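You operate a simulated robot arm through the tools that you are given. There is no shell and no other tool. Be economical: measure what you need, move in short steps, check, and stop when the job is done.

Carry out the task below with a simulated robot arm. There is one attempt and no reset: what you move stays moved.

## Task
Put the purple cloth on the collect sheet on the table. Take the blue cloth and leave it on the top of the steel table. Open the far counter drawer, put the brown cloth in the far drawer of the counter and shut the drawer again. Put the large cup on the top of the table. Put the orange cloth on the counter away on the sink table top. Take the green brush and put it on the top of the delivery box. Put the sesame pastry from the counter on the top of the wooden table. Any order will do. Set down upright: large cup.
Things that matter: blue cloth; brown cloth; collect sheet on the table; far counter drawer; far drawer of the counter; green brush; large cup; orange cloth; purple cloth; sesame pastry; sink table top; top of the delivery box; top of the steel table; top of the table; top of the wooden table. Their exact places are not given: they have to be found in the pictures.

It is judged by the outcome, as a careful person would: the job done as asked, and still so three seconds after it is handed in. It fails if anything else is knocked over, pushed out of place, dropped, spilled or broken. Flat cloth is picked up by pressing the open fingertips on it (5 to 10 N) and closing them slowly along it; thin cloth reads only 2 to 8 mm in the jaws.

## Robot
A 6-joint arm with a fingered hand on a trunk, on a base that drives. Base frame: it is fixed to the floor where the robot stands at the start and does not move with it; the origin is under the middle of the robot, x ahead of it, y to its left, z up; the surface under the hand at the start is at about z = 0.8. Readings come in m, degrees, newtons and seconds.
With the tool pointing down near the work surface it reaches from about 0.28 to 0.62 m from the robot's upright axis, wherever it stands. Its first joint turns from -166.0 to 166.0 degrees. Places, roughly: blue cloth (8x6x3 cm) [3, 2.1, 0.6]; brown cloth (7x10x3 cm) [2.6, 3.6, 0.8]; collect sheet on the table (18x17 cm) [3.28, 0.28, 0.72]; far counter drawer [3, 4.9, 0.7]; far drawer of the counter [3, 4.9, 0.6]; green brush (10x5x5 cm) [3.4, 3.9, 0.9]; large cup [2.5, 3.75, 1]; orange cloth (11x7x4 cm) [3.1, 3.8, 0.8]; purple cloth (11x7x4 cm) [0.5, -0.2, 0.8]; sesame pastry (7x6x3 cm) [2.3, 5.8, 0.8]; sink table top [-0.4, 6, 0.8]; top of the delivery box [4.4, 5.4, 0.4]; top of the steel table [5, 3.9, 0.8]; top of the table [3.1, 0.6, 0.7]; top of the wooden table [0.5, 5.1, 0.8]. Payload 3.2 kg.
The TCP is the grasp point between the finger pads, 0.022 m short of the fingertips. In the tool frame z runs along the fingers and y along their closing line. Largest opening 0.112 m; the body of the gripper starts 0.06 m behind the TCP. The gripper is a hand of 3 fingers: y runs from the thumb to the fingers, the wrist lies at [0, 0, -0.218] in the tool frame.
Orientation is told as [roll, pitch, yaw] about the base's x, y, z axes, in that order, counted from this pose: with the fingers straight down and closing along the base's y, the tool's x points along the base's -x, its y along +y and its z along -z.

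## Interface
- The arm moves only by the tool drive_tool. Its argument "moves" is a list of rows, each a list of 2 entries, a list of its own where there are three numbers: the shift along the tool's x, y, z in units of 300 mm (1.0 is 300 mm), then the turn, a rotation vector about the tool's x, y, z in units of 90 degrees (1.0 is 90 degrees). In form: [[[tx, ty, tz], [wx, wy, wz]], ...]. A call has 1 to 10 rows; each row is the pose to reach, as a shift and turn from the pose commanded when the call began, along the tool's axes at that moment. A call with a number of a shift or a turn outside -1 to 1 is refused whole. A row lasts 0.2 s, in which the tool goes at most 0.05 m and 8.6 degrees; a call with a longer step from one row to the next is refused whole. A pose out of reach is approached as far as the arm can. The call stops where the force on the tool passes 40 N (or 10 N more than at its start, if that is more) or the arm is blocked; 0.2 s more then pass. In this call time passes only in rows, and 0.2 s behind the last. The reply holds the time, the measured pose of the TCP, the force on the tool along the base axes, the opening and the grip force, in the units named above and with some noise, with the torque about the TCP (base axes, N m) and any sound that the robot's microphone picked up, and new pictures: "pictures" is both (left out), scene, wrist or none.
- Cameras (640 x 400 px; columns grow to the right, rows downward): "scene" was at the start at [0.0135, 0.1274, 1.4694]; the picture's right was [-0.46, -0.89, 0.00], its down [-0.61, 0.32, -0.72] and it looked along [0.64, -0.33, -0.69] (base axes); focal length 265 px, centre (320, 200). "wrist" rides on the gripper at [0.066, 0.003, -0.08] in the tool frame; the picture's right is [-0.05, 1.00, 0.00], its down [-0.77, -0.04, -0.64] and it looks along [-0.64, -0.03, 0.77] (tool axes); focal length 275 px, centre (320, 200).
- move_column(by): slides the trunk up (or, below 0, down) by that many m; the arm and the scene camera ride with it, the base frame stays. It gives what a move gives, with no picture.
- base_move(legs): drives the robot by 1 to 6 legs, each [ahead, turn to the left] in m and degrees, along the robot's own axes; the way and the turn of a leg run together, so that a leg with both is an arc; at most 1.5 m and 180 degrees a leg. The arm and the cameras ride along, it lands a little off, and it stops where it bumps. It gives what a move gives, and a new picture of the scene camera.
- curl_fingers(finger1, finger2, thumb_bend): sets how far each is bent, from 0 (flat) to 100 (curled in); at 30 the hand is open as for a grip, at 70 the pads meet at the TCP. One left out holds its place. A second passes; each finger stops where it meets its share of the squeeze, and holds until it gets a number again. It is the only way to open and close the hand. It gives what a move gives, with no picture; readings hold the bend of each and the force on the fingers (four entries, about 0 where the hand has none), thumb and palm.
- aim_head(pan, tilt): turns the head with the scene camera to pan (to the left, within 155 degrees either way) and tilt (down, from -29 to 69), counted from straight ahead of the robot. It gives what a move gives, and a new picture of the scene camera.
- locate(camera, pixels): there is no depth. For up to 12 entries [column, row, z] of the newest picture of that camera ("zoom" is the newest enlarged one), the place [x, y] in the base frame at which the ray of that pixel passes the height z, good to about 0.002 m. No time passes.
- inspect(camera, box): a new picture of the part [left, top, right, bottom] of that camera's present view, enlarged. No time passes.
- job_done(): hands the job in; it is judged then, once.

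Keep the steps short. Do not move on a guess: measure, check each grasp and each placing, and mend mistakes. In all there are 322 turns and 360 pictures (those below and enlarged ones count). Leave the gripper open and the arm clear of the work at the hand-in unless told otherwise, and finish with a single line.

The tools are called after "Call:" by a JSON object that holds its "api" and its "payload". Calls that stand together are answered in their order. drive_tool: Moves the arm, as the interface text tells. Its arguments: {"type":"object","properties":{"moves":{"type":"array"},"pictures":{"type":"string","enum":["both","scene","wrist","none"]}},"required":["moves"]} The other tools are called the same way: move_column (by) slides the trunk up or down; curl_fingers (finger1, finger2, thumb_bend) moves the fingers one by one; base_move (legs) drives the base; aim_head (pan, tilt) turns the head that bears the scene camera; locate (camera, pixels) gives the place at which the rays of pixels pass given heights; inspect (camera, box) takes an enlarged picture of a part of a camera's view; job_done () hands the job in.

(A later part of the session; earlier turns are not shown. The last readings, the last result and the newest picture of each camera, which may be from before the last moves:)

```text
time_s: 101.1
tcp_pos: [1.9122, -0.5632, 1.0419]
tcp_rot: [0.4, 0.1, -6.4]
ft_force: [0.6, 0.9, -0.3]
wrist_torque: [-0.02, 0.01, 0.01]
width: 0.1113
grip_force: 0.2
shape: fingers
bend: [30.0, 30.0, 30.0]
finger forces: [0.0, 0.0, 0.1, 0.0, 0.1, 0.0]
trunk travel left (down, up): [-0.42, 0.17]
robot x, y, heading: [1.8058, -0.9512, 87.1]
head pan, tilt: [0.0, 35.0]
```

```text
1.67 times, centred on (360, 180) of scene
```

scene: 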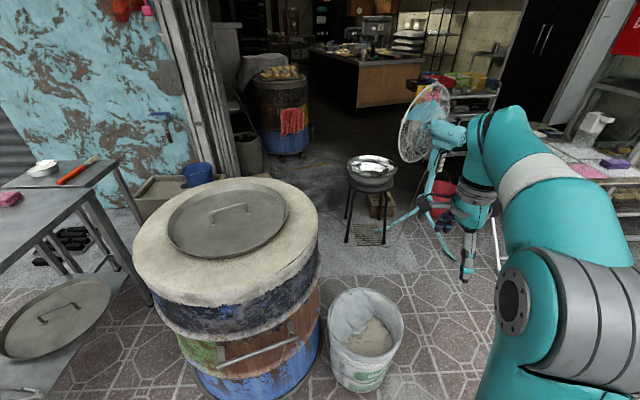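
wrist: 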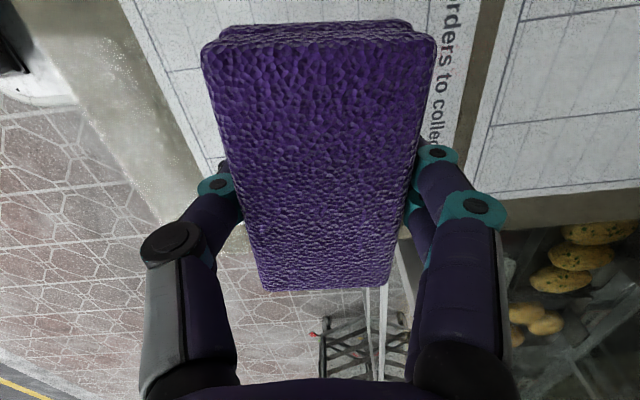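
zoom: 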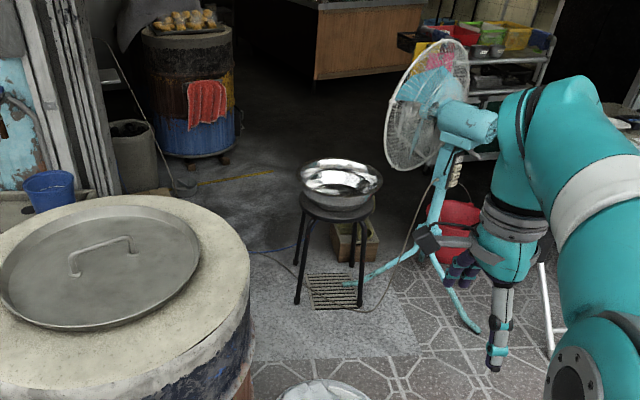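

The gap barrel–wok leg is about 0.50 m; my base is about 0.43 m wide. I need my own rear box's true size: same head pose as before at the lower trunk gives parallax.

Call:
{"api": "aim_head", "payload": {"pan": -130, "tilt": 50}}

Call:
{"api": "locate", "payload": {"camera": "scene", "pixels": [[260, 193, 0.5], [260, 193, 1.0], [202, 228, 0.5], [202, 228, 1.0], [402, 342, 0.5], [402, 342, 1.0]]}}

```text
time_s: 103.2
tcp_pos: [1.9107, -0.5628, 1.0408]
tcp_rot: [0.5, 0.1, -6.3]
ft_force: [-0.4, 0.4, 0.2]
wrist_torque: [0.02, -0.01, -0.02]
width: 0.1116
grip_force: 0.0
shape: fingers
bend: [30.0, 30.0, 30.0]
finger forces: [0.0, 0.0, 0.0, 0.1, 0.0, 0.0]
trunk travel left (down, up): [-0.42, 0.17]
robot x, y, heading: [1.8033, -0.9505, 87.3]
head pan, tilt: [-130.0, 50.0]
```

scene: 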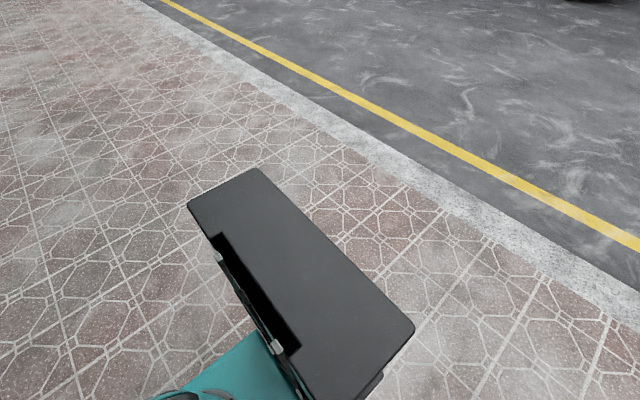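

```text
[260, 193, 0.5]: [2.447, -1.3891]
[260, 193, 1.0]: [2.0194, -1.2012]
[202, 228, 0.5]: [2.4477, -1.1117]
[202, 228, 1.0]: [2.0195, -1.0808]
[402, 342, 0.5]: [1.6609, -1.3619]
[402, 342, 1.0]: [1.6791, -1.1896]
```

Call:
{"api": "locate", "payload": {"camera": "scene", "pixels": [[253, 169, 0.7], [253, 169, 0.9], [188, 206, 0.7], [188, 206, 0.9], [414, 330, 0.7], [414, 330, 0.9], [260, 193, 0.62], [260, 193, 0.82], [202, 228, 0.62], [202, 228, 0.82], [402, 342, 0.62], [402, 342, 0.82]]}}

```text
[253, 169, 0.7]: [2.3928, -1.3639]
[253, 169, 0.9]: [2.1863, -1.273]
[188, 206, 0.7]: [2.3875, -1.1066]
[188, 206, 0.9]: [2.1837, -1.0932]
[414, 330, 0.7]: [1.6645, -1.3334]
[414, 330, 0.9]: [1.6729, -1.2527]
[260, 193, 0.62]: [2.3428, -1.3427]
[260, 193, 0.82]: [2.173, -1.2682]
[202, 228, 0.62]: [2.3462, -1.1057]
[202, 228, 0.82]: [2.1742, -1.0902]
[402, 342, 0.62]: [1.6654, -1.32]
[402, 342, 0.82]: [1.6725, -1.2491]
```

The rear box top is at z≈0.96 and spans from 0.13 left to 0.31 right, back to -0.29. I check the slab by the same parallax with the trunk raised.

Call:
{"api": "move_column", "payload": {"by": 0.16}}

Call:
{"api": "aim_head", "payload": {"pan": 0, "tilt": 69}}

Call:
{"api": "inspect", "payload": {"camera": "scene", "box": [270, 200, 590, 400]}}

```text
time_s: 105.0
tcp_pos: [1.9112, -0.5631, 1.2015]
tcp_rot: [0.5, 0.0, -6.2]
ft_force: [0.2, -0.8, 0.1]
wrist_torque: [-0.03, 0.01, 0.01]
width: 0.1114
grip_force: 0.1
shape: fingers
bend: [30.0, 30.0, 30.0]
finger forces: [0.1, 0.0, 0.0, 0.0, 0.0, 0.0]
trunk travel left (down, up): [-0.58, 0.01]
robot x, y, heading: [1.8043, -0.9506, 87.3]
head pan, tilt: [-130.0, 50.0]
```

```text
time_s: 107.1
tcp_pos: [1.9126, -0.5631, 1.2022]
tcp_rot: [0.5, 0.0, -6.3]
ft_force: [0.4, -0.1, 0.7]
wrist_torque: [0.0, 0.04, -0.02]
width: 0.1113
grip_force: 0.0
shape: fingers
bend: [30.0, 30.0, 30.0]
finger forces: [0.0, 0.0, 0.0, 0.1, 0.1, 0.0]
trunk travel left (down, up): [-0.58, 0.01]
robot x, y, heading: [1.8061, -0.9546, 87.5]
head pan, tilt: [0.0, 68.8]
```

scene: 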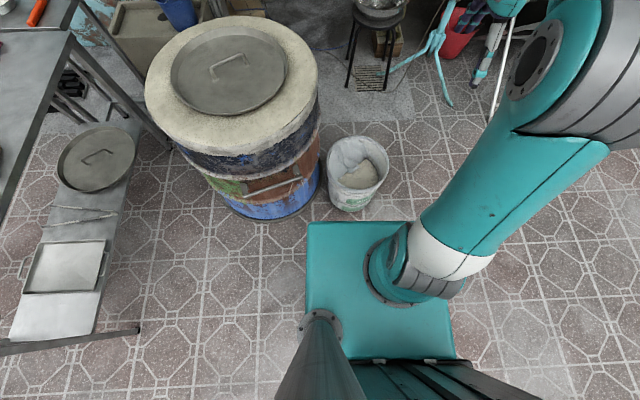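

```text
2.00 times, centred on (430, 300) of scene
```

zoom: 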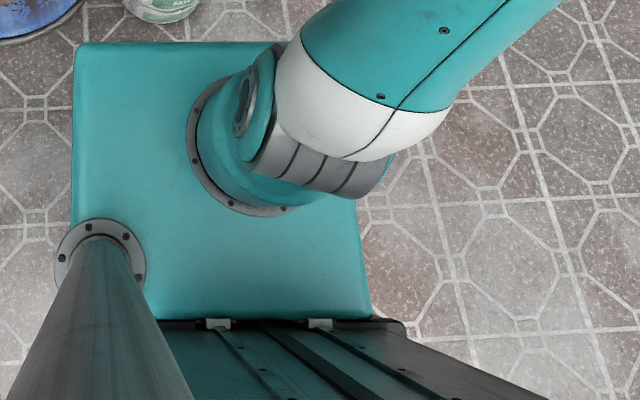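

The slab rides on the lift. I find its height from the first-joint axis, which should stand over the robot's own x, y.

Call:
{"api": "locate", "payload": {"camera": "scene", "pixels": [[400, 270, 0.5], [400, 270, 0.8], [400, 270, 1.0], [309, 222, 0.5], [309, 222, 0.8], [309, 222, 1.0], [455, 358, 0.5], [455, 358, 0.8], [455, 358, 1.0], [305, 320, 0.8], [538, 398, 0.96], [365, 360, 0.96]]}}

```text
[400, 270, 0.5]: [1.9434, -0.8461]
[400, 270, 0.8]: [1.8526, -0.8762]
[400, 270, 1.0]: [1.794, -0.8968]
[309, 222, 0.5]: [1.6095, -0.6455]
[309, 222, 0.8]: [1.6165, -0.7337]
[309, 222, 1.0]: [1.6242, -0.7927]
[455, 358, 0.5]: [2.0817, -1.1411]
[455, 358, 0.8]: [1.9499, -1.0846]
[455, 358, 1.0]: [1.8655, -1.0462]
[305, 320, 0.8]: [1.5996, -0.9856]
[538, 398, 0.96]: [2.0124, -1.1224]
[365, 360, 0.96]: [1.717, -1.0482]
```

I want to see my own wheels and footprint, so I stretch the arm ahead and turn the wrist camera to look back at the base.

Call:
{"api": "drive_tool", "payload": {"moves": [[[0, 0.05, 0], [0, 0, 0.095]], [[0, 0.1, 0], [0, 0, 0.19]], [[0, 0.15, 0], [0, 0, 0.285]], [[0, 0.2, 0], [0, 0, 0.38]], [[0, 0.25, 0], [0, 0, 0.475]], [[0, 0.3, 0], [0, 0, 0.57]], [[0, 0.3, 0], [0, 0, 0.665]], [[0, 0.3, 0], [0, 0, 0.76]], [[0, 0.3, 0], [0, 0, 0.855]], [[0, 0.3, 0], [0, 0, 0.95]]], "pictures": "wrist"}}

```text
time_s: 109.3
tcp_pos: [1.9205, -0.4729, 1.1997]
tcp_rot: [0.1, 0.5, -91.8]
ft_force: [0.3, -0.4, 0.1]
wrist_torque: [-0.03, 0.03, 0.05]
width: 0.1113
grip_force: 0.2
shape: fingers
bend: [30.0, 30.0, 30.0]
finger forces: [0.0, 0.0, 0.0, 0.0, 0.1, 0.1]
trunk travel left (down, up): [-0.58, 0.01]
robot x, y, heading: [1.801, -0.9509, 87.3]
head pan, tilt: [0.0, 68.8]
```

wrist: 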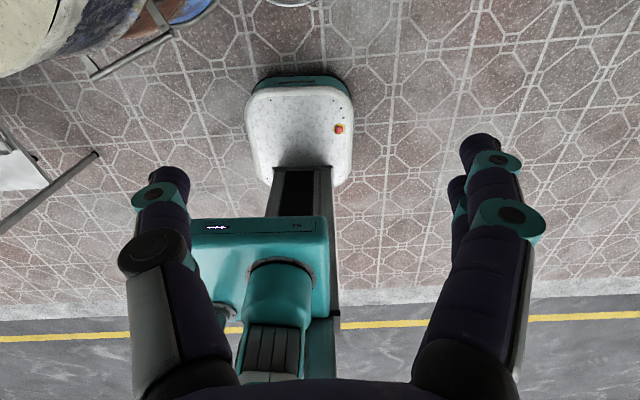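

The white mobile base is visible (246–353 px wide). I measure it.

Call:
{"api": "locate", "payload": {"camera": "wrist", "pixels": [[250, 95, 0.0], [349, 90, 0.0], [250, 95, 0.3], [349, 90, 0.3], [300, 77, 0.0], [300, 77, 0.2], [246, 120, 0.2], [353, 120, 0.2], [258, 180, 0.3], [342, 185, 0.3], [192, 235, 0.9], [330, 235, 0.9]]}}

Call:
{"api": "inspect", "payload": {"camera": "wrist", "box": [190, 60, 390, 220]}}

```text
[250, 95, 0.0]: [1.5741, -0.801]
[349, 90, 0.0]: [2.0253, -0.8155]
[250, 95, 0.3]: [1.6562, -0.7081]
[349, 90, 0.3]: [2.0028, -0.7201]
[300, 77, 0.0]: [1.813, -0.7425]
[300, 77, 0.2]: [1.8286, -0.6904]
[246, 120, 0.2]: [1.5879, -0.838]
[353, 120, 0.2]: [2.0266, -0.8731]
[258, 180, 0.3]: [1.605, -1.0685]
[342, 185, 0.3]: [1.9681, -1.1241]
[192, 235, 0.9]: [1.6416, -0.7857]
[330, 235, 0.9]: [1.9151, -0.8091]
```

```text
2.50 times, centred on (290, 140) of wrist
```

zoom: 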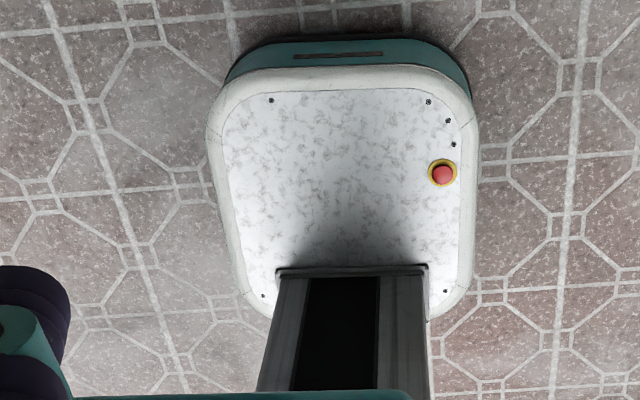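

The base is about ±0.22 m wide and ±0.23 long: it fits with some 3 cm on each side. I tuck in the arm and drive to a staging place beyond the white bucket, measuring again there.

Call:
{"api": "drive_tool", "payload": {"moves": [[[-0.12, -0.08, 0], [0, 0, 0]], [[-0.24, -0.16, 0], [0, 0, 0]], [[-0.36, -0.24, 0], [0, 0, 0]], [[-0.45, -0.32, 0], [0, 0, 0]]], "pictures": "none"}}

Call:
{"api": "base_move", "payload": {"legs": [[0, -45], [0.74, 0], [0, 66], [0.15, 0]]}}

Call:
{"api": "aim_head", "payload": {"pan": 15, "tilt": 55}}

```text
time_s: 110.3
tcp_pos: [1.8221, -0.6071, 1.201]
tcp_rot: [0.1, 0.6, -91.8]
ft_force: [-0.5, 0.0, 0.8]
wrist_torque: [0.01, 0.01, -0.05]
width: 0.1115
grip_force: 0.1
shape: fingers
bend: [30.0, 30.0, 30.0]
finger forces: [0.0, 0.0, 0.0, 0.0, 0.0, 0.1]
trunk travel left (down, up): [-0.58, 0.01]
robot x, y, heading: [1.8002, -0.9509, 87.1]
head pan, tilt: [0.0, 68.8]
```

```text
time_s: 120.2
tcp_pos: [2.1811, 0.0225, 1.2002]
tcp_rot: [0.1, 0.4, -70.4]
ft_force: [0.6, -0.7, -0.2]
wrist_torque: [0.02, -0.03, 0.0]
width: 0.1114
grip_force: 0.2
shape: fingers
bend: [30.0, 30.0, 30.0]
finger forces: [0.1, 0.1, 0.0, 0.1, 0.0, 0.0]
trunk travel left (down, up): [-0.58, 0.01]
robot x, y, heading: [2.2881, -0.3085, 108.7]
head pan, tilt: [0.0, 68.8]
```

scene: 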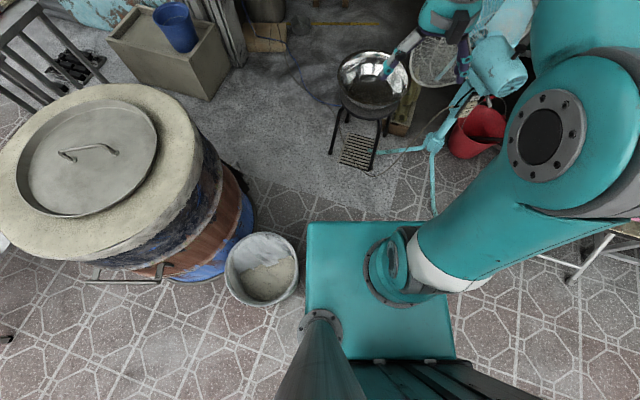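

```text
time_s: 121.0
tcp_pos: [2.1809, 0.0201, 1.201]
tcp_rot: [0.1, 0.5, -70.4]
ft_force: [-0.3, -0.8, 0.3]
wrist_torque: [0.03, -0.01, 0.02]
width: 0.1116
grip_force: 0.1
shape: fingers
bend: [30.0, 30.0, 30.0]
finger forces: [0.1, 0.1, 0.1, 0.0, 0.0, 0.1]
trunk travel left (down, up): [-0.58, 0.01]
robot x, y, heading: [2.2915, -0.3059, 108.9]
head pan, tilt: [15.0, 55.0]
```

scene: 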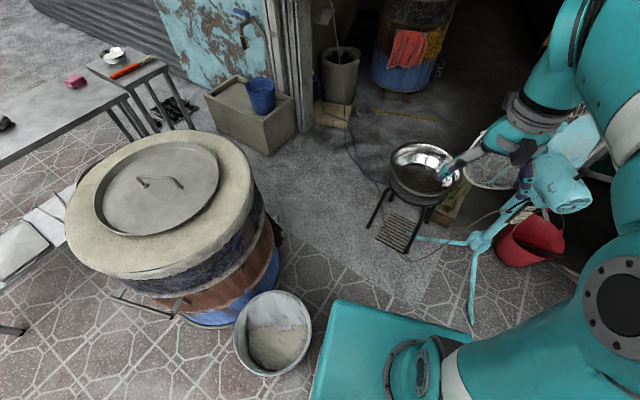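

Call:
{"api": "locate", "payload": {"camera": "scene", "pixels": [[279, 258, 0], [283, 238, 0.1], [262, 190, 0.6], [255, 180, 0.78], [312, 320, 0.4], [275, 291, 0.4], [311, 345, 0.35], [368, 229, 0], [403, 253, 0], [390, 170, 0.55], [391, 148, 0.6], [461, 165, 0.6]]}}

Call:
{"api": "locate", "payload": {"camera": "scene", "pixels": [[268, 155, 0], [317, 128, 0], [278, 280, 0], [472, 326, 0], [415, 238, 0], [421, 262, 0], [425, 222, 0], [450, 225, 0], [258, 260, 0.4], [262, 230, 0.5], [350, 128, 0]]}}

Call:
{"api": "inspect", "payload": {"camera": "scene", "box": [200, 100, 520, 340]}}

```text
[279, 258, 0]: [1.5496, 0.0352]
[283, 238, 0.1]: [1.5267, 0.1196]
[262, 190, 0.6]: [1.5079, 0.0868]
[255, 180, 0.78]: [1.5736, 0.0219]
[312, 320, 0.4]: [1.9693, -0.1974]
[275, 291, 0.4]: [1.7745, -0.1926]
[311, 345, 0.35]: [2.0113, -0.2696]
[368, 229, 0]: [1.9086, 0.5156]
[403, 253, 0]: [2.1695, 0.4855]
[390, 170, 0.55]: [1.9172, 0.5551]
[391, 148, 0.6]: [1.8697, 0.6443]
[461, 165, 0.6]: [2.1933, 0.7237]
```

```text
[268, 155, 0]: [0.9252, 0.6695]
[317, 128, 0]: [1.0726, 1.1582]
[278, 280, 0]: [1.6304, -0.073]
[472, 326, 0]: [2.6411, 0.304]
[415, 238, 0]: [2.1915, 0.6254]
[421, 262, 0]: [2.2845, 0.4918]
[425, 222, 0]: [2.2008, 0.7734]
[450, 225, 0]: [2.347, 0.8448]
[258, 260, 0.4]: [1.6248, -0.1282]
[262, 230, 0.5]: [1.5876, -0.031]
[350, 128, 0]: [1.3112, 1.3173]
```

```text
1.67 times, centred on (360, 220) of scene
```

zoom: 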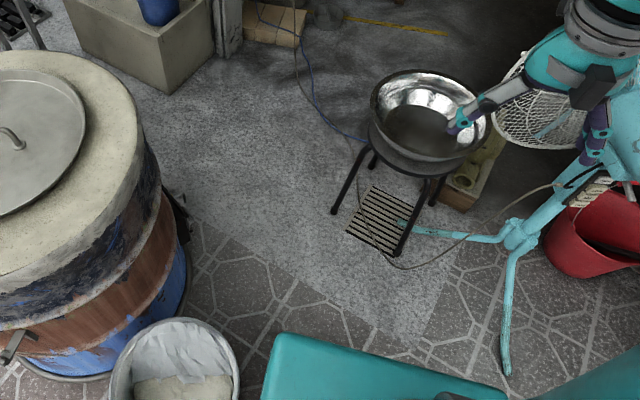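

Corridor for heading 147° is 0.527 m wide, centred on the line 0.545x+0.839y=1.206. I go to its start near (2.30,-0.06).

Call:
{"api": "base_move", "payload": {"legs": [[0, -20], [0.25, 0], [0, 58]]}}

```text
time_s: 126.4
tcp_pos: [2.0112, 0.1411, 1.2007]
tcp_rot: [0.2, 0.5, -33.0]
ft_force: [-0.1, -0.2, 0.3]
wrist_torque: [0.02, -0.01, 0.02]
width: 0.1114
grip_force: 0.1
shape: fingers
bend: [30.0, 30.0, 30.0]
finger forces: [0.0, 0.1, 0.1, 0.0, 0.1, 0.0]
trunk travel left (down, up): [-0.58, 0.01]
robot x, y, heading: [2.2961, -0.0531, 146.1]
head pan, tilt: [15.0, 55.0]
```

scene: 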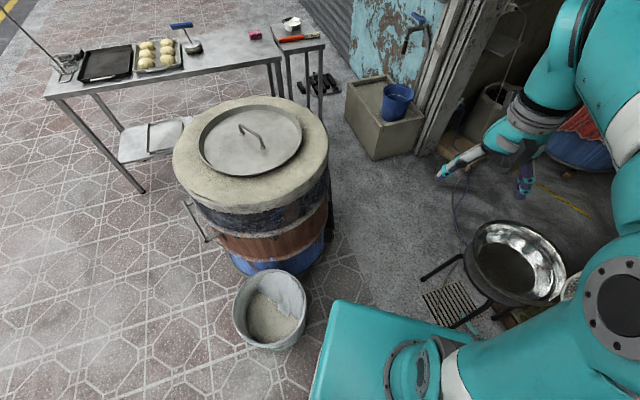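

Exactly on the line. I re-measure the gap from here.

Call:
{"api": "locate", "payload": {"camera": "scene", "pixels": [[421, 281, 0], [452, 327, 0], [463, 257, 0.58], [331, 255, 0], [333, 225, 0.3], [328, 170, 0.75], [330, 200, 0.55], [306, 305, 0.4], [304, 330, 0.25], [327, 268, 0], [374, 160, 0], [338, 190, 0.5]]}}

Call:
{"api": "inspect", "payload": {"camera": "scene", "box": [220, 140, 540, 360]}}

```text
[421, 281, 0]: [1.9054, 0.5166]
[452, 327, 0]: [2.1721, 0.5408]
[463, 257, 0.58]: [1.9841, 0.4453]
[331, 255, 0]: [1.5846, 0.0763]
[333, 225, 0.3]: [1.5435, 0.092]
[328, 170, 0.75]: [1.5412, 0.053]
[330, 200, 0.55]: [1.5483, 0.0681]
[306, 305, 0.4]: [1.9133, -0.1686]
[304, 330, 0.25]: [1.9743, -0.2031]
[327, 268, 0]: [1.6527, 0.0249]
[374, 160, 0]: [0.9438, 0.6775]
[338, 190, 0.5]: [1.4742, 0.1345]
```

```text
1.82 times, centred on (380, 250) of scene
```

zoom: 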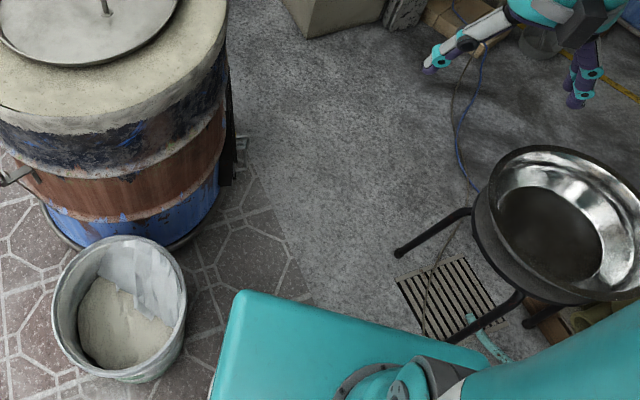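

The corridor is confirmed (0.93 to 1.47, I am at 1.207). I drive in half way and check.

Call:
{"api": "base_move", "payload": {"legs": [[0.4, 1]]}}

```text
time_s: 128.9
tcp_pos: [1.6719, 0.3553, 1.201]
tcp_rot: [0.0, 0.6, -31.8]
ft_force: [-0.2, 0.6, 0.4]
wrist_torque: [0.02, -0.04, 0.01]
width: 0.1114
grip_force: 0.0
shape: fingers
bend: [30.0, 30.0, 30.0]
finger forces: [0.0, 0.1, 0.0, 0.0, 0.0, 0.1]
trunk travel left (down, up): [-0.58, 0.01]
robot x, y, heading: [1.9606, 0.1634, 147.1]
head pan, tilt: [15.0, 55.0]
```

scene: 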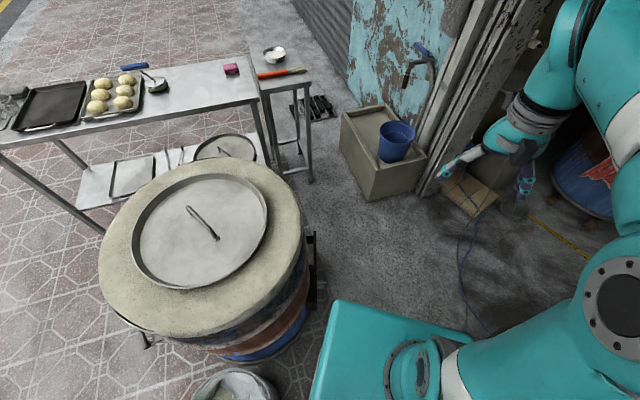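

Call:
{"api": "locate", "payload": {"camera": "scene", "pixels": [[316, 300, 0.3], [316, 240, 0.5], [310, 325, 0], [306, 200, 0.75], [372, 200, 0], [425, 165, 0.3]]}}

```text
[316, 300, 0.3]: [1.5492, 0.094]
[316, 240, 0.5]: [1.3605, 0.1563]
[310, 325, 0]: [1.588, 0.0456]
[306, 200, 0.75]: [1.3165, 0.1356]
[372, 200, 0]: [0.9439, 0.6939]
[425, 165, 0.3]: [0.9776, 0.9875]
```

Call:
{"api": "base_move", "payload": {"legs": [[0.5, 0], [0.25, -45]]}}

Call:
{"api": "aim_head", "payload": {"pan": -10, "tilt": 30}}

```text
time_s: 134.0
tcp_pos: [1.3299, 0.9863, 1.2014]
tcp_rot: [0.2, 0.6, -77.9]
ft_force: [-0.2, 0.5, -0.1]
wrist_torque: [-0.03, -0.05, -0.01]
width: 0.1115
grip_force: 0.1
shape: fingers
bend: [30.0, 30.0, 30.0]
finger forces: [0.0, 0.0, 0.0, 0.0, 0.0, 0.0]
trunk travel left (down, up): [-0.58, 0.01]
robot x, y, heading: [1.3949, 0.6474, 101.1]
head pan, tilt: [15.0, 55.0]
```

scene: 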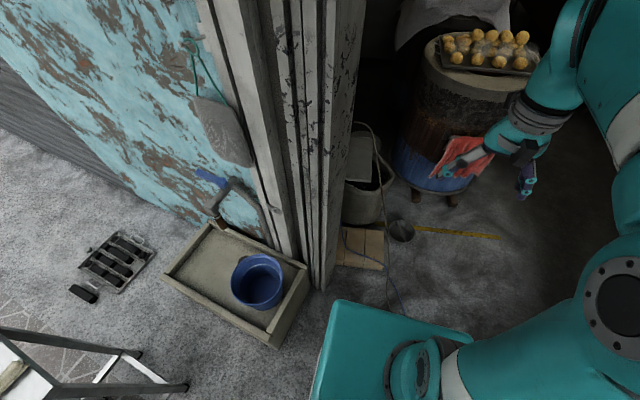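

```text
time_s: 134.9
tcp_pos: [1.3291, 0.9867, 1.2007]
tcp_rot: [0.1, 0.5, -77.8]
ft_force: [-1.1, -0.3, -0.2]
wrist_torque: [0.03, 0.02, -0.01]
width: 0.1116
grip_force: 0.1
shape: fingers
bend: [30.0, 30.0, 30.0]
finger forces: [0.0, 0.1, 0.0, 0.0, 0.0, 0.0]
trunk travel left (down, up): [-0.58, 0.01]
robot x, y, heading: [1.3956, 0.649, 101.2]
head pan, tilt: [-10.0, 30.0]
```

scene: 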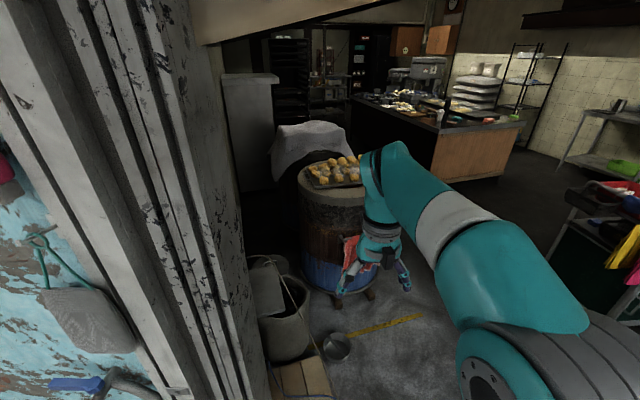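

I'm through. I measure the can on the floor, the drum and the counter.

Call:
{"api": "locate", "payload": {"camera": "scene", "pixels": [[350, 355, 0], [335, 365, 0], [330, 398, 0], [372, 297, 0], [424, 318, 0], [435, 185, 0], [500, 178, 0], [545, 265, 0], [360, 190, 0.9]]}}

Call:
{"api": "aim_head", "payload": {"pan": -35, "tilt": 25}}

```text
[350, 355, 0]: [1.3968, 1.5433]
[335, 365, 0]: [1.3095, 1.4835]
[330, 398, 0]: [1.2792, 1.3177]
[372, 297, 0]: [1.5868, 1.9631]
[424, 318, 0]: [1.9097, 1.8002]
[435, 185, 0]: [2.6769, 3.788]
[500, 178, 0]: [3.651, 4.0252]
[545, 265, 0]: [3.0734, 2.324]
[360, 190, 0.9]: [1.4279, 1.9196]
```

```text
time_s: 135.8
tcp_pos: [1.3294, 0.9869, 1.2017]
tcp_rot: [0.0, 0.5, -77.9]
ft_force: [0.4, 0.2, 0.9]
wrist_torque: [0.0, 0.0, 0.0]
width: 0.1117
grip_force: 0.1
shape: fingers
bend: [30.0, 30.0, 30.0]
finger forces: [0.1, 0.0, 0.1, 0.0, 0.0, 0.0]
trunk travel left (down, up): [-0.58, 0.01]
robot x, y, heading: [1.3965, 0.6481, 101.1]
head pan, tilt: [-35.0, 25.0]
```

scene: 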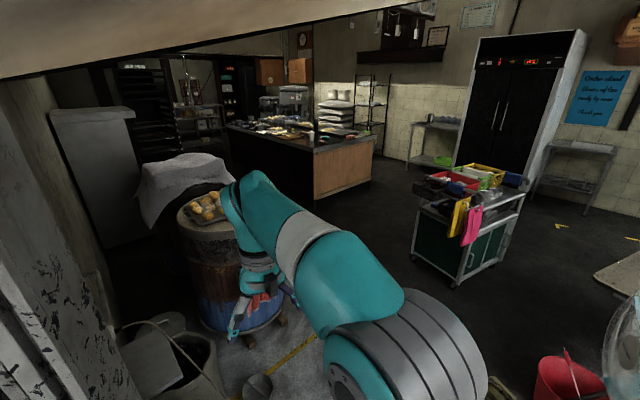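

I drive between the wok and the drum towards (1.95,1.55), then view the trolley.

Call:
{"api": "base_move", "payload": {"legs": [[0.1, -30], [0, -12], [0.9, 0], [0, -50]]}}

Call:
{"api": "aim_head", "payload": {"pan": 5, "tilt": 30}}

```text
time_s: 140.5
tcp_pos: [1.7683, 1.349, 1.1952]
tcp_rot: [0.0, 0.0, -120.3]
ft_force: [-0.5, 0.0, -1.0]
wrist_torque: [0.02, -0.07, -0.03]
width: 0.1115
grip_force: 0.0
shape: fingers
bend: [30.0, 30.0, 30.0]
finger forces: [0.0, 0.2, 0.0, 0.1, 0.1, 0.1]
trunk travel left (down, up): [-0.58, 0.01]
robot x, y, heading: [1.5816, 1.0467, 59.0]
head pan, tilt: [-35.0, 25.0]
stopped in leg 3: the robot was blocked; the commanded pose is now the measured one
```

scene: 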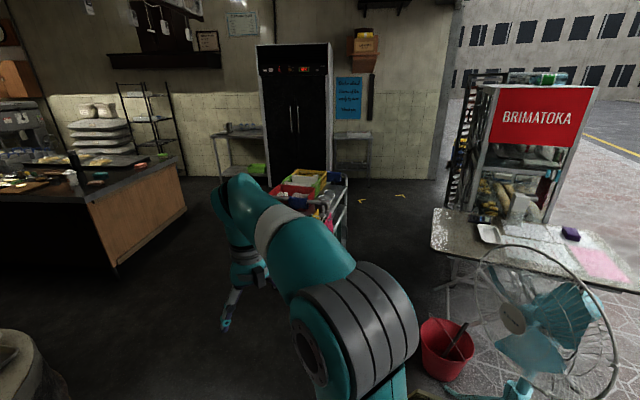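

```text
time_s: 141.6
tcp_pos: [1.7788, 1.3399, 1.1968]
tcp_rot: [-0.6, 0.3, -120.3]
ft_force: [0.2, 0.6, 0.3]
wrist_torque: [-0.02, 0.03, -0.01]
width: 0.1116
grip_force: 0.0
shape: fingers
bend: [30.0, 30.0, 30.0]
finger forces: [0.0, 0.0, 0.0, 0.1, 0.1, 0.0]
trunk travel left (down, up): [-0.58, 0.01]
robot x, y, heading: [1.5842, 1.048, 59.0]
head pan, tilt: [5.0, 30.0]
```

scene: 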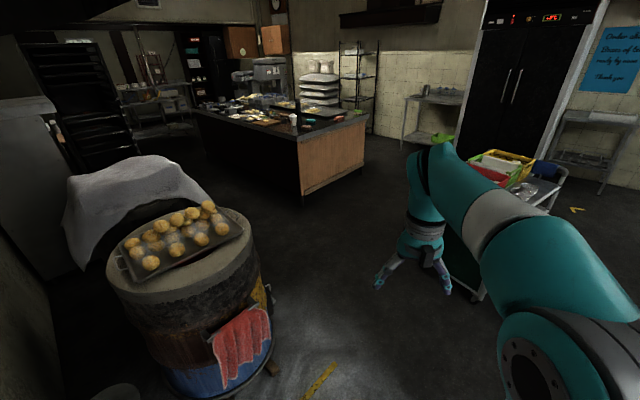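

Blocked. I look down to find what I touched.

Call:
{"api": "aim_head", "payload": {"pan": 0, "tilt": 69}}

Call:
{"api": "aim_head", "payload": {"pan": -70, "tilt": 60}}

Call:
{"api": "aim_head", "payload": {"pan": 70, "tilt": 60}}

```text
time_s: 142.6
tcp_pos: [1.7742, 1.3609, 1.1909]
tcp_rot: [0.1, -0.7, -120.3]
ft_force: [-1.1, 0.8, -0.2]
wrist_torque: [-0.1, -0.05, -0.01]
width: 0.1114
grip_force: 0.0
shape: fingers
bend: [30.0, 30.0, 30.0]
finger forces: [0.0, 0.1, 0.0, 0.0, 0.0, 0.0]
trunk travel left (down, up): [-0.58, 0.01]
robot x, y, heading: [1.5781, 1.0465, 58.7]
head pan, tilt: [0.0, 68.8]
```

scene: 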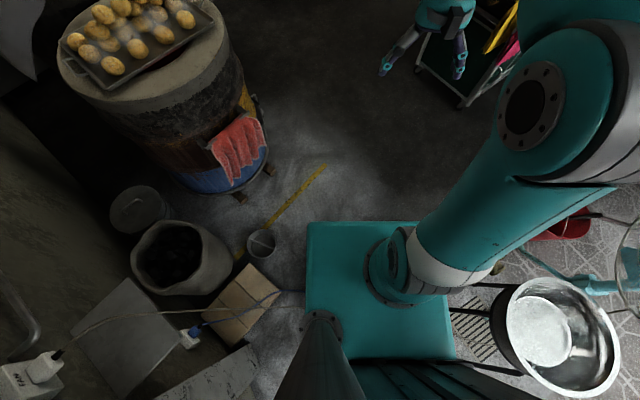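

```text
time_s: 144.0
tcp_pos: [1.7738, 1.3587, 1.1908]
tcp_rot: [0.0, -0.5, -120.4]
ft_force: [0.0, -0.2, 0.1]
wrist_torque: [0.03, 0.0, -0.02]
width: 0.1114
grip_force: 0.0
shape: fingers
bend: [30.0, 30.0, 30.0]
finger forces: [0.0, 0.1, 0.0, 0.0, 0.1, 0.0]
trunk travel left (down, up): [-0.58, 0.01]
robot x, y, heading: [1.5817, 1.0485, 58.8]
head pan, tilt: [-70.0, 60.0]
```

scene: 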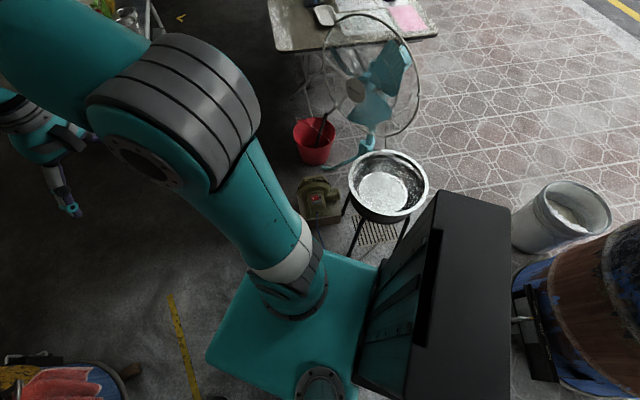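

```text
time_s: 146.3
tcp_pos: [1.7742, 1.358, 1.1906]
tcp_rot: [-0.1, -0.6, -120.4]
ft_force: [0.8, -0.3, 0.3]
wrist_torque: [-0.01, -0.05, 0.01]
width: 0.1117
grip_force: 0.0
shape: fingers
bend: [30.0, 30.0, 30.0]
finger forces: [0.1, 0.0, 0.0, 0.0, 0.1, 0.0]
trunk travel left (down, up): [-0.58, 0.01]
robot x, y, heading: [1.5849, 1.0444, 59.2]
head pan, tilt: [70.0, 60.0]
```

scene: 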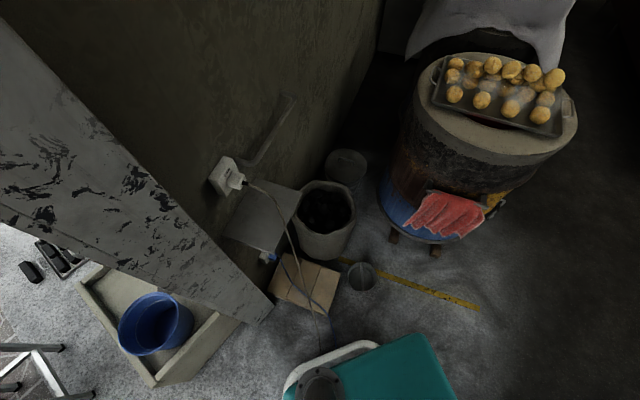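

The arm was nudged, not the base; the hood overhead is suspect. I look up.

Call:
{"api": "aim_head", "payload": {"pan": 0, "tilt": -25}}

```text
time_s: 147.8
tcp_pos: [1.7796, 1.3869, 1.189]
tcp_rot: [0.7, -1.7, -120.3]
ft_force: [-0.4, -2.1, -1.2]
wrist_torque: [0.15, -0.07, -0.01]
width: 0.1116
grip_force: 0.1
shape: fingers
bend: [30.0, 30.0, 30.0]
finger forces: [0.0, 0.0, 0.1, 0.1, 0.1, 0.0]
trunk travel left (down, up): [-0.58, 0.01]
robot x, y, heading: [1.5837, 1.0458, 58.9]
head pan, tilt: [0.0, -25.0]
```

scene: 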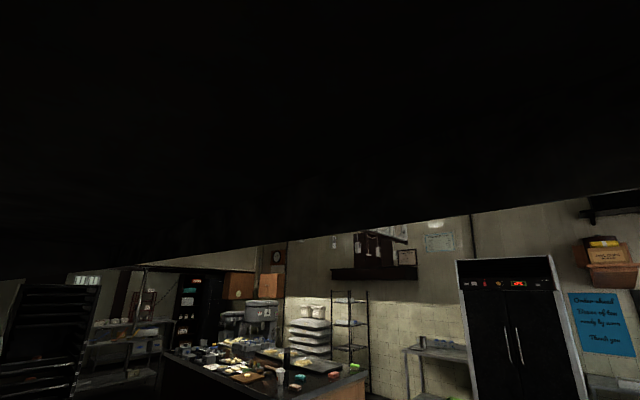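

The hood is right over the arm and head. I back off a little and lower the trunk.

Call:
{"api": "aim_head", "payload": {"pan": 0, "tilt": 30}}

Call:
{"api": "base_move", "payload": {"legs": [[-0.1, 0]]}}

Call:
{"api": "move_column", "payload": {"by": -0.35}}

```text
time_s: 149.1
tcp_pos: [1.7731, 1.3599, 1.1916]
tcp_rot: [0.1, -0.5, -120.3]
ft_force: [0.1, 0.0, -0.6]
wrist_torque: [0.03, 0.0, -0.02]
width: 0.1115
grip_force: 0.1
shape: fingers
bend: [30.0, 30.0, 30.0]
finger forces: [0.0, 0.0, 0.0, 0.0, 0.0, 0.2]
trunk travel left (down, up): [-0.58, 0.01]
robot x, y, heading: [1.5824, 1.0442, 59.0]
head pan, tilt: [0.0, 30.0]
```

scene: 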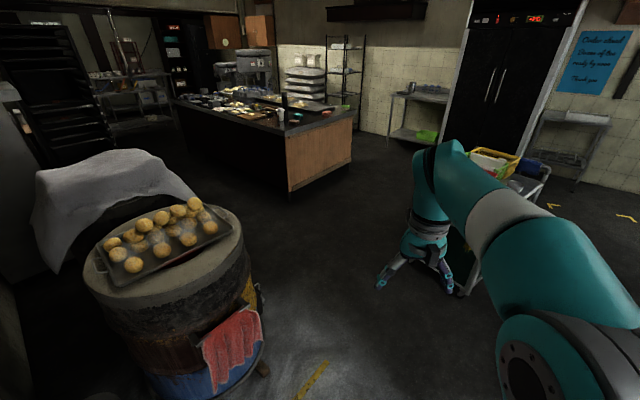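

```text
time_s: 150.6
tcp_pos: [1.6883, 1.2227, 1.184]
tcp_rot: [0.2, -0.1, -120.1]
ft_force: [-0.2, 0.2, 0.3]
wrist_torque: [-0.04, 0.0, -0.02]
width: 0.1113
grip_force: 0.0
shape: fingers
bend: [30.0, 30.0, 30.0]
finger forces: [0.0, 0.0, 0.1, 0.0, 0.0, 0.0]
trunk travel left (down, up): [-0.58, 0.01]
robot x, y, heading: [1.533, 0.9633, 58.4]
head pan, tilt: [0.0, 30.0]
stopped in leg 1: the robot was blocked; the commanded pose is now the measured one
```

scene: 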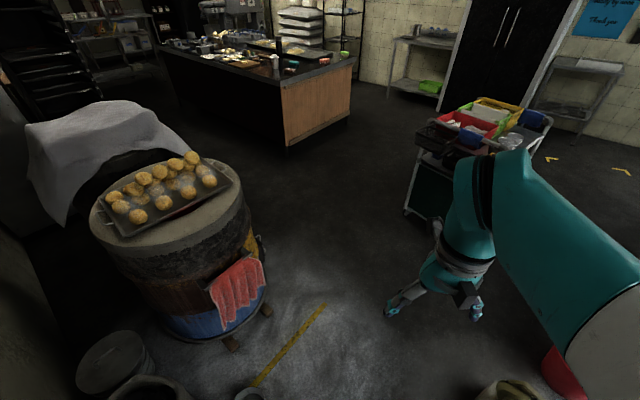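

```text
time_s: 150.9
tcp_pos: [1.6677, 1.1886, 1.1792]
tcp_rot: [0.1, 0.1, -120.2]
ft_force: [-0.7, -0.2, 0.2]
wrist_torque: [0.01, -0.02, 0.0]
width: 0.1116
grip_force: 0.1
shape: fingers
bend: [30.0, 30.0, 30.0]
finger forces: [0.0, 0.0, 0.0, 0.0, 0.0, 0.0]
trunk travel left (down, up): [-0.579, 0.011]
robot x, y, heading: [1.5328, 0.9641, 58.4]
head pan, tilt: [0.0, 30.0]
stopped: the arm was blocked; the commanded pose is now the measured one
```

Still blocked. I look up and sideways to see where the arm touches.

Call:
{"api": "aim_head", "payload": {"pan": -50, "tilt": -15}}

Call:
{"api": "aim_head", "payload": {"pan": -100, "tilt": -10}}

Call:
{"api": "aim_head", "payload": {"pan": 60, "tilt": -25}}

```text
time_s: 152.1
tcp_pos: [1.6433, 1.1379, 1.2013]
tcp_rot: [-0.1, 5.1, -119.9]
ft_force: [0.8, -0.1, 1.0]
wrist_torque: [-0.05, 0.08, 0.01]
width: 0.1117
grip_force: 0.0
shape: fingers
bend: [30.0, 30.0, 30.0]
finger forces: [0.0, 0.0, 0.0, 0.0, 0.0, 0.1]
trunk travel left (down, up): [-0.579, 0.011]
robot x, y, heading: [1.5279, 0.9625, 58.8]
head pan, tilt: [-50.0, -15.0]
```

scene: 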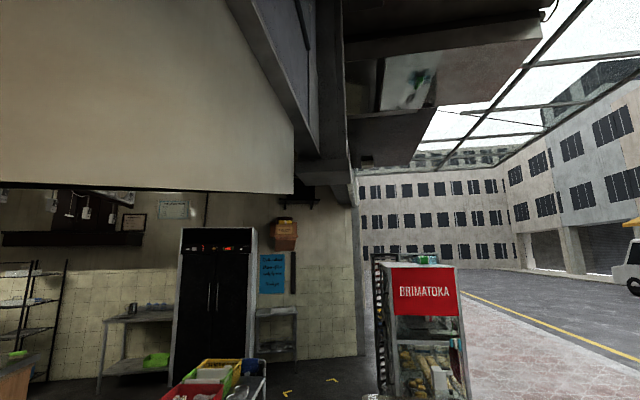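

```text
time_s: 153.3
tcp_pos: [1.6574, 1.171, 1.192]
tcp_rot: [0.1, 3.1, -120.1]
ft_force: [1.0, 0.6, -0.8]
wrist_torque: [-0.01, 0.04, 0.02]
width: 0.1116
grip_force: 0.0
shape: fingers
bend: [30.0, 30.0, 30.0]
finger forces: [0.0, 0.0, 0.0, 0.0, 0.1, 0.1]
trunk travel left (down, up): [-0.579, 0.011]
robot x, y, heading: [1.5303, 0.963, 58.6]
head pan, tilt: [-100.0, -10.0]
```

scene: 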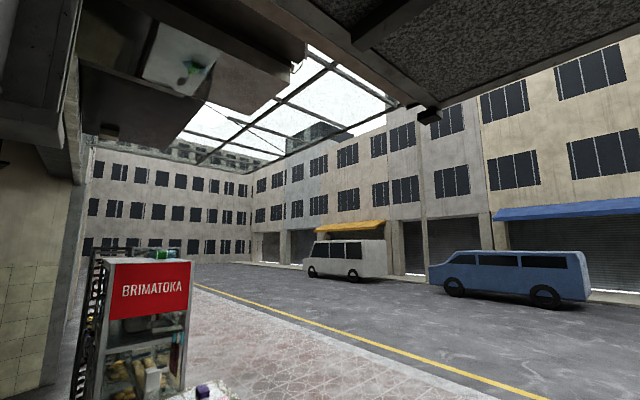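

```text
time_s: 155.7
tcp_pos: [1.6585, 1.1698, 1.1921]
tcp_rot: [0.1, 2.9, -120.0]
ft_force: [0.1, 0.1, -1.1]
wrist_torque: [0.01, -0.02, 0.0]
width: 0.1114
grip_force: 0.1
shape: fingers
bend: [30.0, 30.0, 30.0]
finger forces: [0.0, 0.1, 0.1, 0.1, 0.0, 0.0]
trunk travel left (down, up): [-0.579, 0.011]
robot x, y, heading: [1.5293, 0.962, 58.7]
head pan, tilt: [60.0, -25.0]
```

scene: 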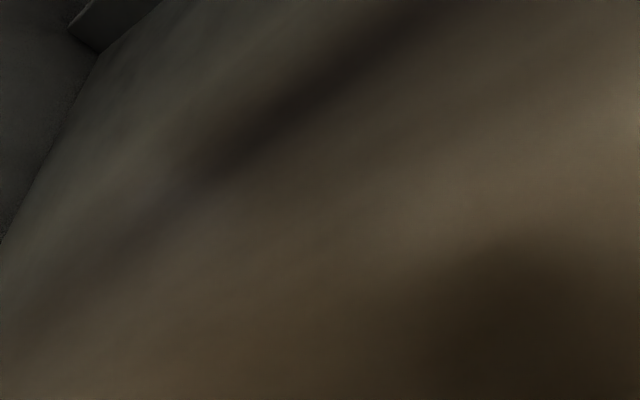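

The camera head itself meets the hood's front panel. I back out another 0.12 m, then lower the trunk.

Call:
{"api": "base_move", "payload": {"legs": [[-0.12, 0]]}}

Call:
{"api": "move_column", "payload": {"by": -0.1}}

```text
time_s: 157.0
tcp_pos: [1.5946, 1.0673, 1.1908]
tcp_rot: [0.1, 3.2, -120.0]
ft_force: [0.4, -0.1, -0.6]
wrist_torque: [0.03, -0.04, -0.02]
width: 0.1114
grip_force: 0.0
shape: fingers
bend: [30.0, 30.0, 30.0]
finger forces: [0.0, 0.0, 0.0, 0.0, 0.0, 0.0]
trunk travel left (down, up): [-0.579, 0.011]
robot x, y, heading: [1.4696, 0.8624, 58.6]
head pan, tilt: [60.0, -25.0]
```

scene: 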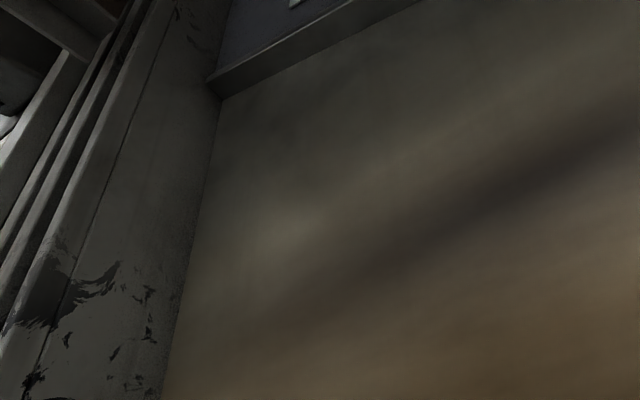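

```text
time_s: 158.3
tcp_pos: [1.5951, 1.0678, 1.0922]
tcp_rot: [0.0, 3.0, -120.1]
ft_force: [-0.4, -0.1, 0.5]
wrist_torque: [-0.04, 0.01, 0.02]
width: 0.1116
grip_force: 0.0
shape: fingers
bend: [30.0, 30.0, 30.0]
finger forces: [0.0, 0.0, 0.1, 0.1, 0.1, 0.0]
trunk travel left (down, up): [-0.479, 0.111]
robot x, y, heading: [1.4671, 0.8593, 58.6]
head pan, tilt: [60.0, -25.0]
```

Free. I lower another 0.12 and look up once more to be sure.

Call:
{"api": "move_column", "payload": {"by": -0.12}}

Call:
{"api": "aim_head", "payload": {"pan": 0, "tilt": 0}}

```text
time_s: 159.8
tcp_pos: [1.5956, 1.0681, 0.9718]
tcp_rot: [0.1, 3.0, -120.1]
ft_force: [0.3, 1.0, 0.1]
wrist_torque: [0.01, 0.01, 0.02]
width: 0.1113
grip_force: 0.0
shape: fingers
bend: [30.0, 30.0, 30.0]
finger forces: [0.0, 0.1, 0.0, 0.1, 0.1, 0.0]
trunk travel left (down, up): [-0.359, 0.231]
robot x, y, heading: [1.4712, 0.8592, 58.4]
head pan, tilt: [60.0, -25.0]
```

```text
time_s: 161.1
tcp_pos: [1.5943, 1.068, 0.9709]
tcp_rot: [0.1, 3.0, -120.1]
ft_force: [0.7, 0.3, -0.2]
wrist_torque: [-0.02, -0.02, 0.01]
width: 0.1114
grip_force: 0.1
shape: fingers
bend: [30.0, 30.0, 30.0]
finger forces: [0.1, 0.0, 0.0, 0.0, 0.0, 0.0]
trunk travel left (down, up): [-0.359, 0.231]
robot x, y, heading: [1.4654, 0.8595, 58.5]
head pan, tilt: [0.0, 0.0]
```

scene: 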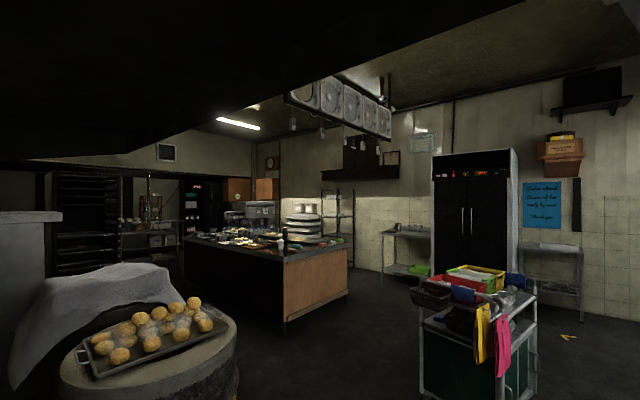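

The way is clear under the hood now. I straighten the arm and drive on.

Call:
{"api": "drive_tool", "payload": {"moves": [[[0.11, 0, 0], [0, -0.011, 0]], [[0.22, 0, 0], [0, -0.022, 0]], [[0.33, 0, 0], [0, -0.033, 0]]], "pictures": "none"}}

Call:
{"api": "base_move", "payload": {"legs": [[0.8, 0], [0, -40]]}}

Call:
{"api": "aim_head", "payload": {"pan": 0, "tilt": 30}}

```text
time_s: 161.9
tcp_pos: [1.6453, 1.1545, 0.9763]
tcp_rot: [0.1, 0.1, -120.1]
ft_force: [-0.1, -0.4, 0.5]
wrist_torque: [-0.03, 0.01, 0.0]
width: 0.1116
grip_force: 0.1
shape: fingers
bend: [30.0, 30.0, 30.0]
finger forces: [0.1, 0.0, 0.1, 0.1, 0.0, 0.1]
trunk travel left (down, up): [-0.359, 0.231]
robot x, y, heading: [1.467, 0.8626, 58.4]
head pan, tilt: [0.0, 0.0]
```

```text
time_s: 168.1
tcp_pos: [2.2114, 1.6486, 0.9751]
tcp_rot: [0.1, 0.1, -160.9]
ft_force: [-0.4, 0.0, 0.7]
wrist_torque: [-0.04, 0.01, 0.02]
width: 0.1114
grip_force: 0.0
shape: fingers
bend: [30.0, 30.0, 30.0]
finger forces: [0.0, 0.1, 0.0, 0.0, 0.0, 0.0]
trunk travel left (down, up): [-0.359, 0.231]
robot x, y, heading: [1.8854, 1.5436, 17.8]
head pan, tilt: [0.0, 0.0]
```

scene: 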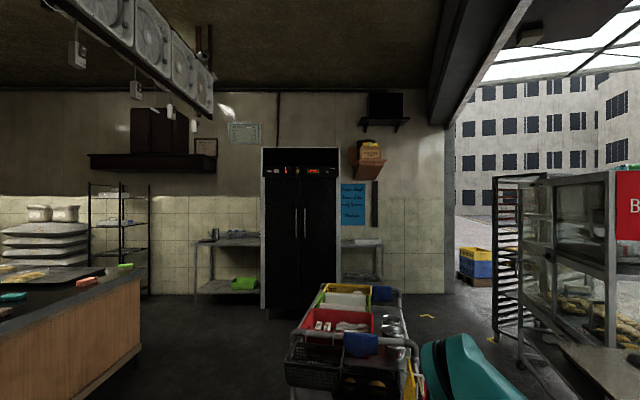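

```text
time_s: 169.0
tcp_pos: [2.2132, 1.6478, 0.9758]
tcp_rot: [0.1, 0.1, -160.7]
ft_force: [-0.1, -0.1, 0.5]
wrist_torque: [0.0, -0.01, 0.01]
width: 0.1116
grip_force: 0.1
shape: fingers
bend: [30.0, 30.0, 30.0]
finger forces: [0.0, 0.0, 0.0, 0.1, 0.0, 0.0]
trunk travel left (down, up): [-0.359, 0.231]
robot x, y, heading: [1.8851, 1.5431, 17.8]
head pan, tilt: [0.0, 30.0]
```

scene: 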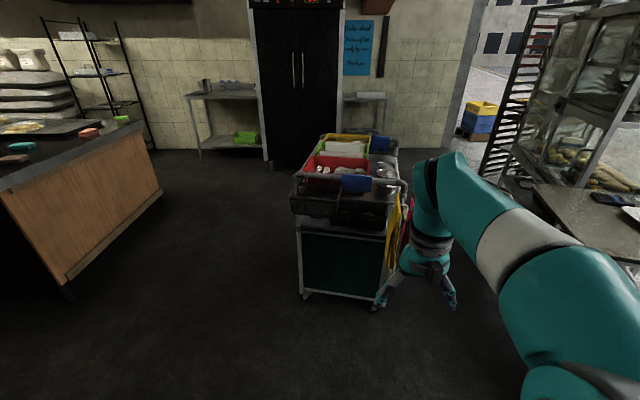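

I zoom on the trolley; a blue thing shows at (356,183) and another at (380,142).

Call:
{"api": "inspect", "payload": {"camera": "scene", "box": [280, 120, 420, 310]}}

Call:
{"api": "inspect", "payload": {"camera": "scene", "box": [0, 90, 180, 220]}}

Call:
{"api": "locate", "payload": {"camera": "scene", "pixels": [[356, 183, 0.6], [356, 183, 0.75], [380, 142, 0.6], [290, 210, 0.6], [303, 298, 0], [375, 306, 0], [297, 215, 0.6], [385, 215, 0.6], [385, 130, 0.8]]}}

```text
2.11 times, centred on (350, 215) of scene
```

zoom: 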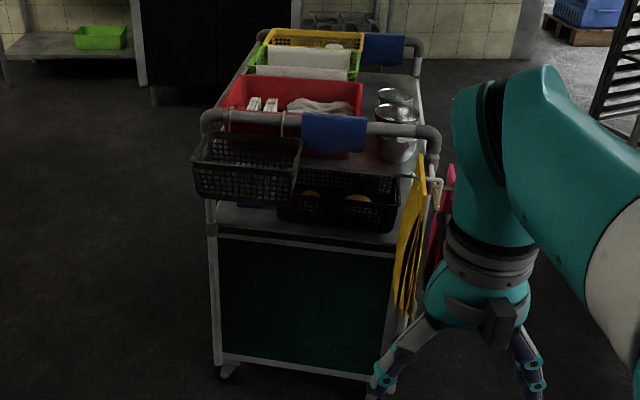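

```text
3.08 times, centred on (90, 155) of scene
```

zoom: 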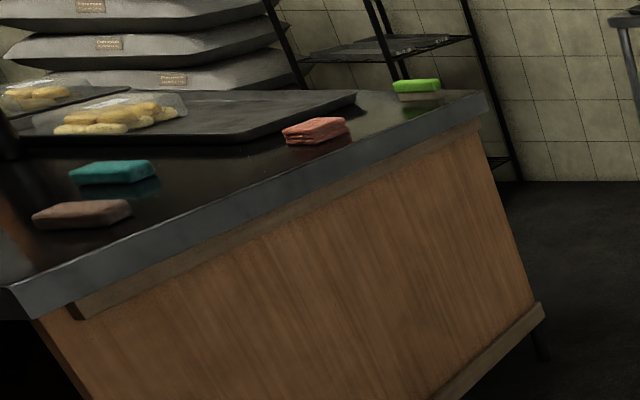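

```text
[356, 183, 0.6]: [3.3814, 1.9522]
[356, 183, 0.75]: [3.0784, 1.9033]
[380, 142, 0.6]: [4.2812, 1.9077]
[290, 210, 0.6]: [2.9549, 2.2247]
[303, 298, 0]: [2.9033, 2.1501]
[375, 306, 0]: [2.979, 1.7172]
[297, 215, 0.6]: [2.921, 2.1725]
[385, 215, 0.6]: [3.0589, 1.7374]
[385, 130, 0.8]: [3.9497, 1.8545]
```

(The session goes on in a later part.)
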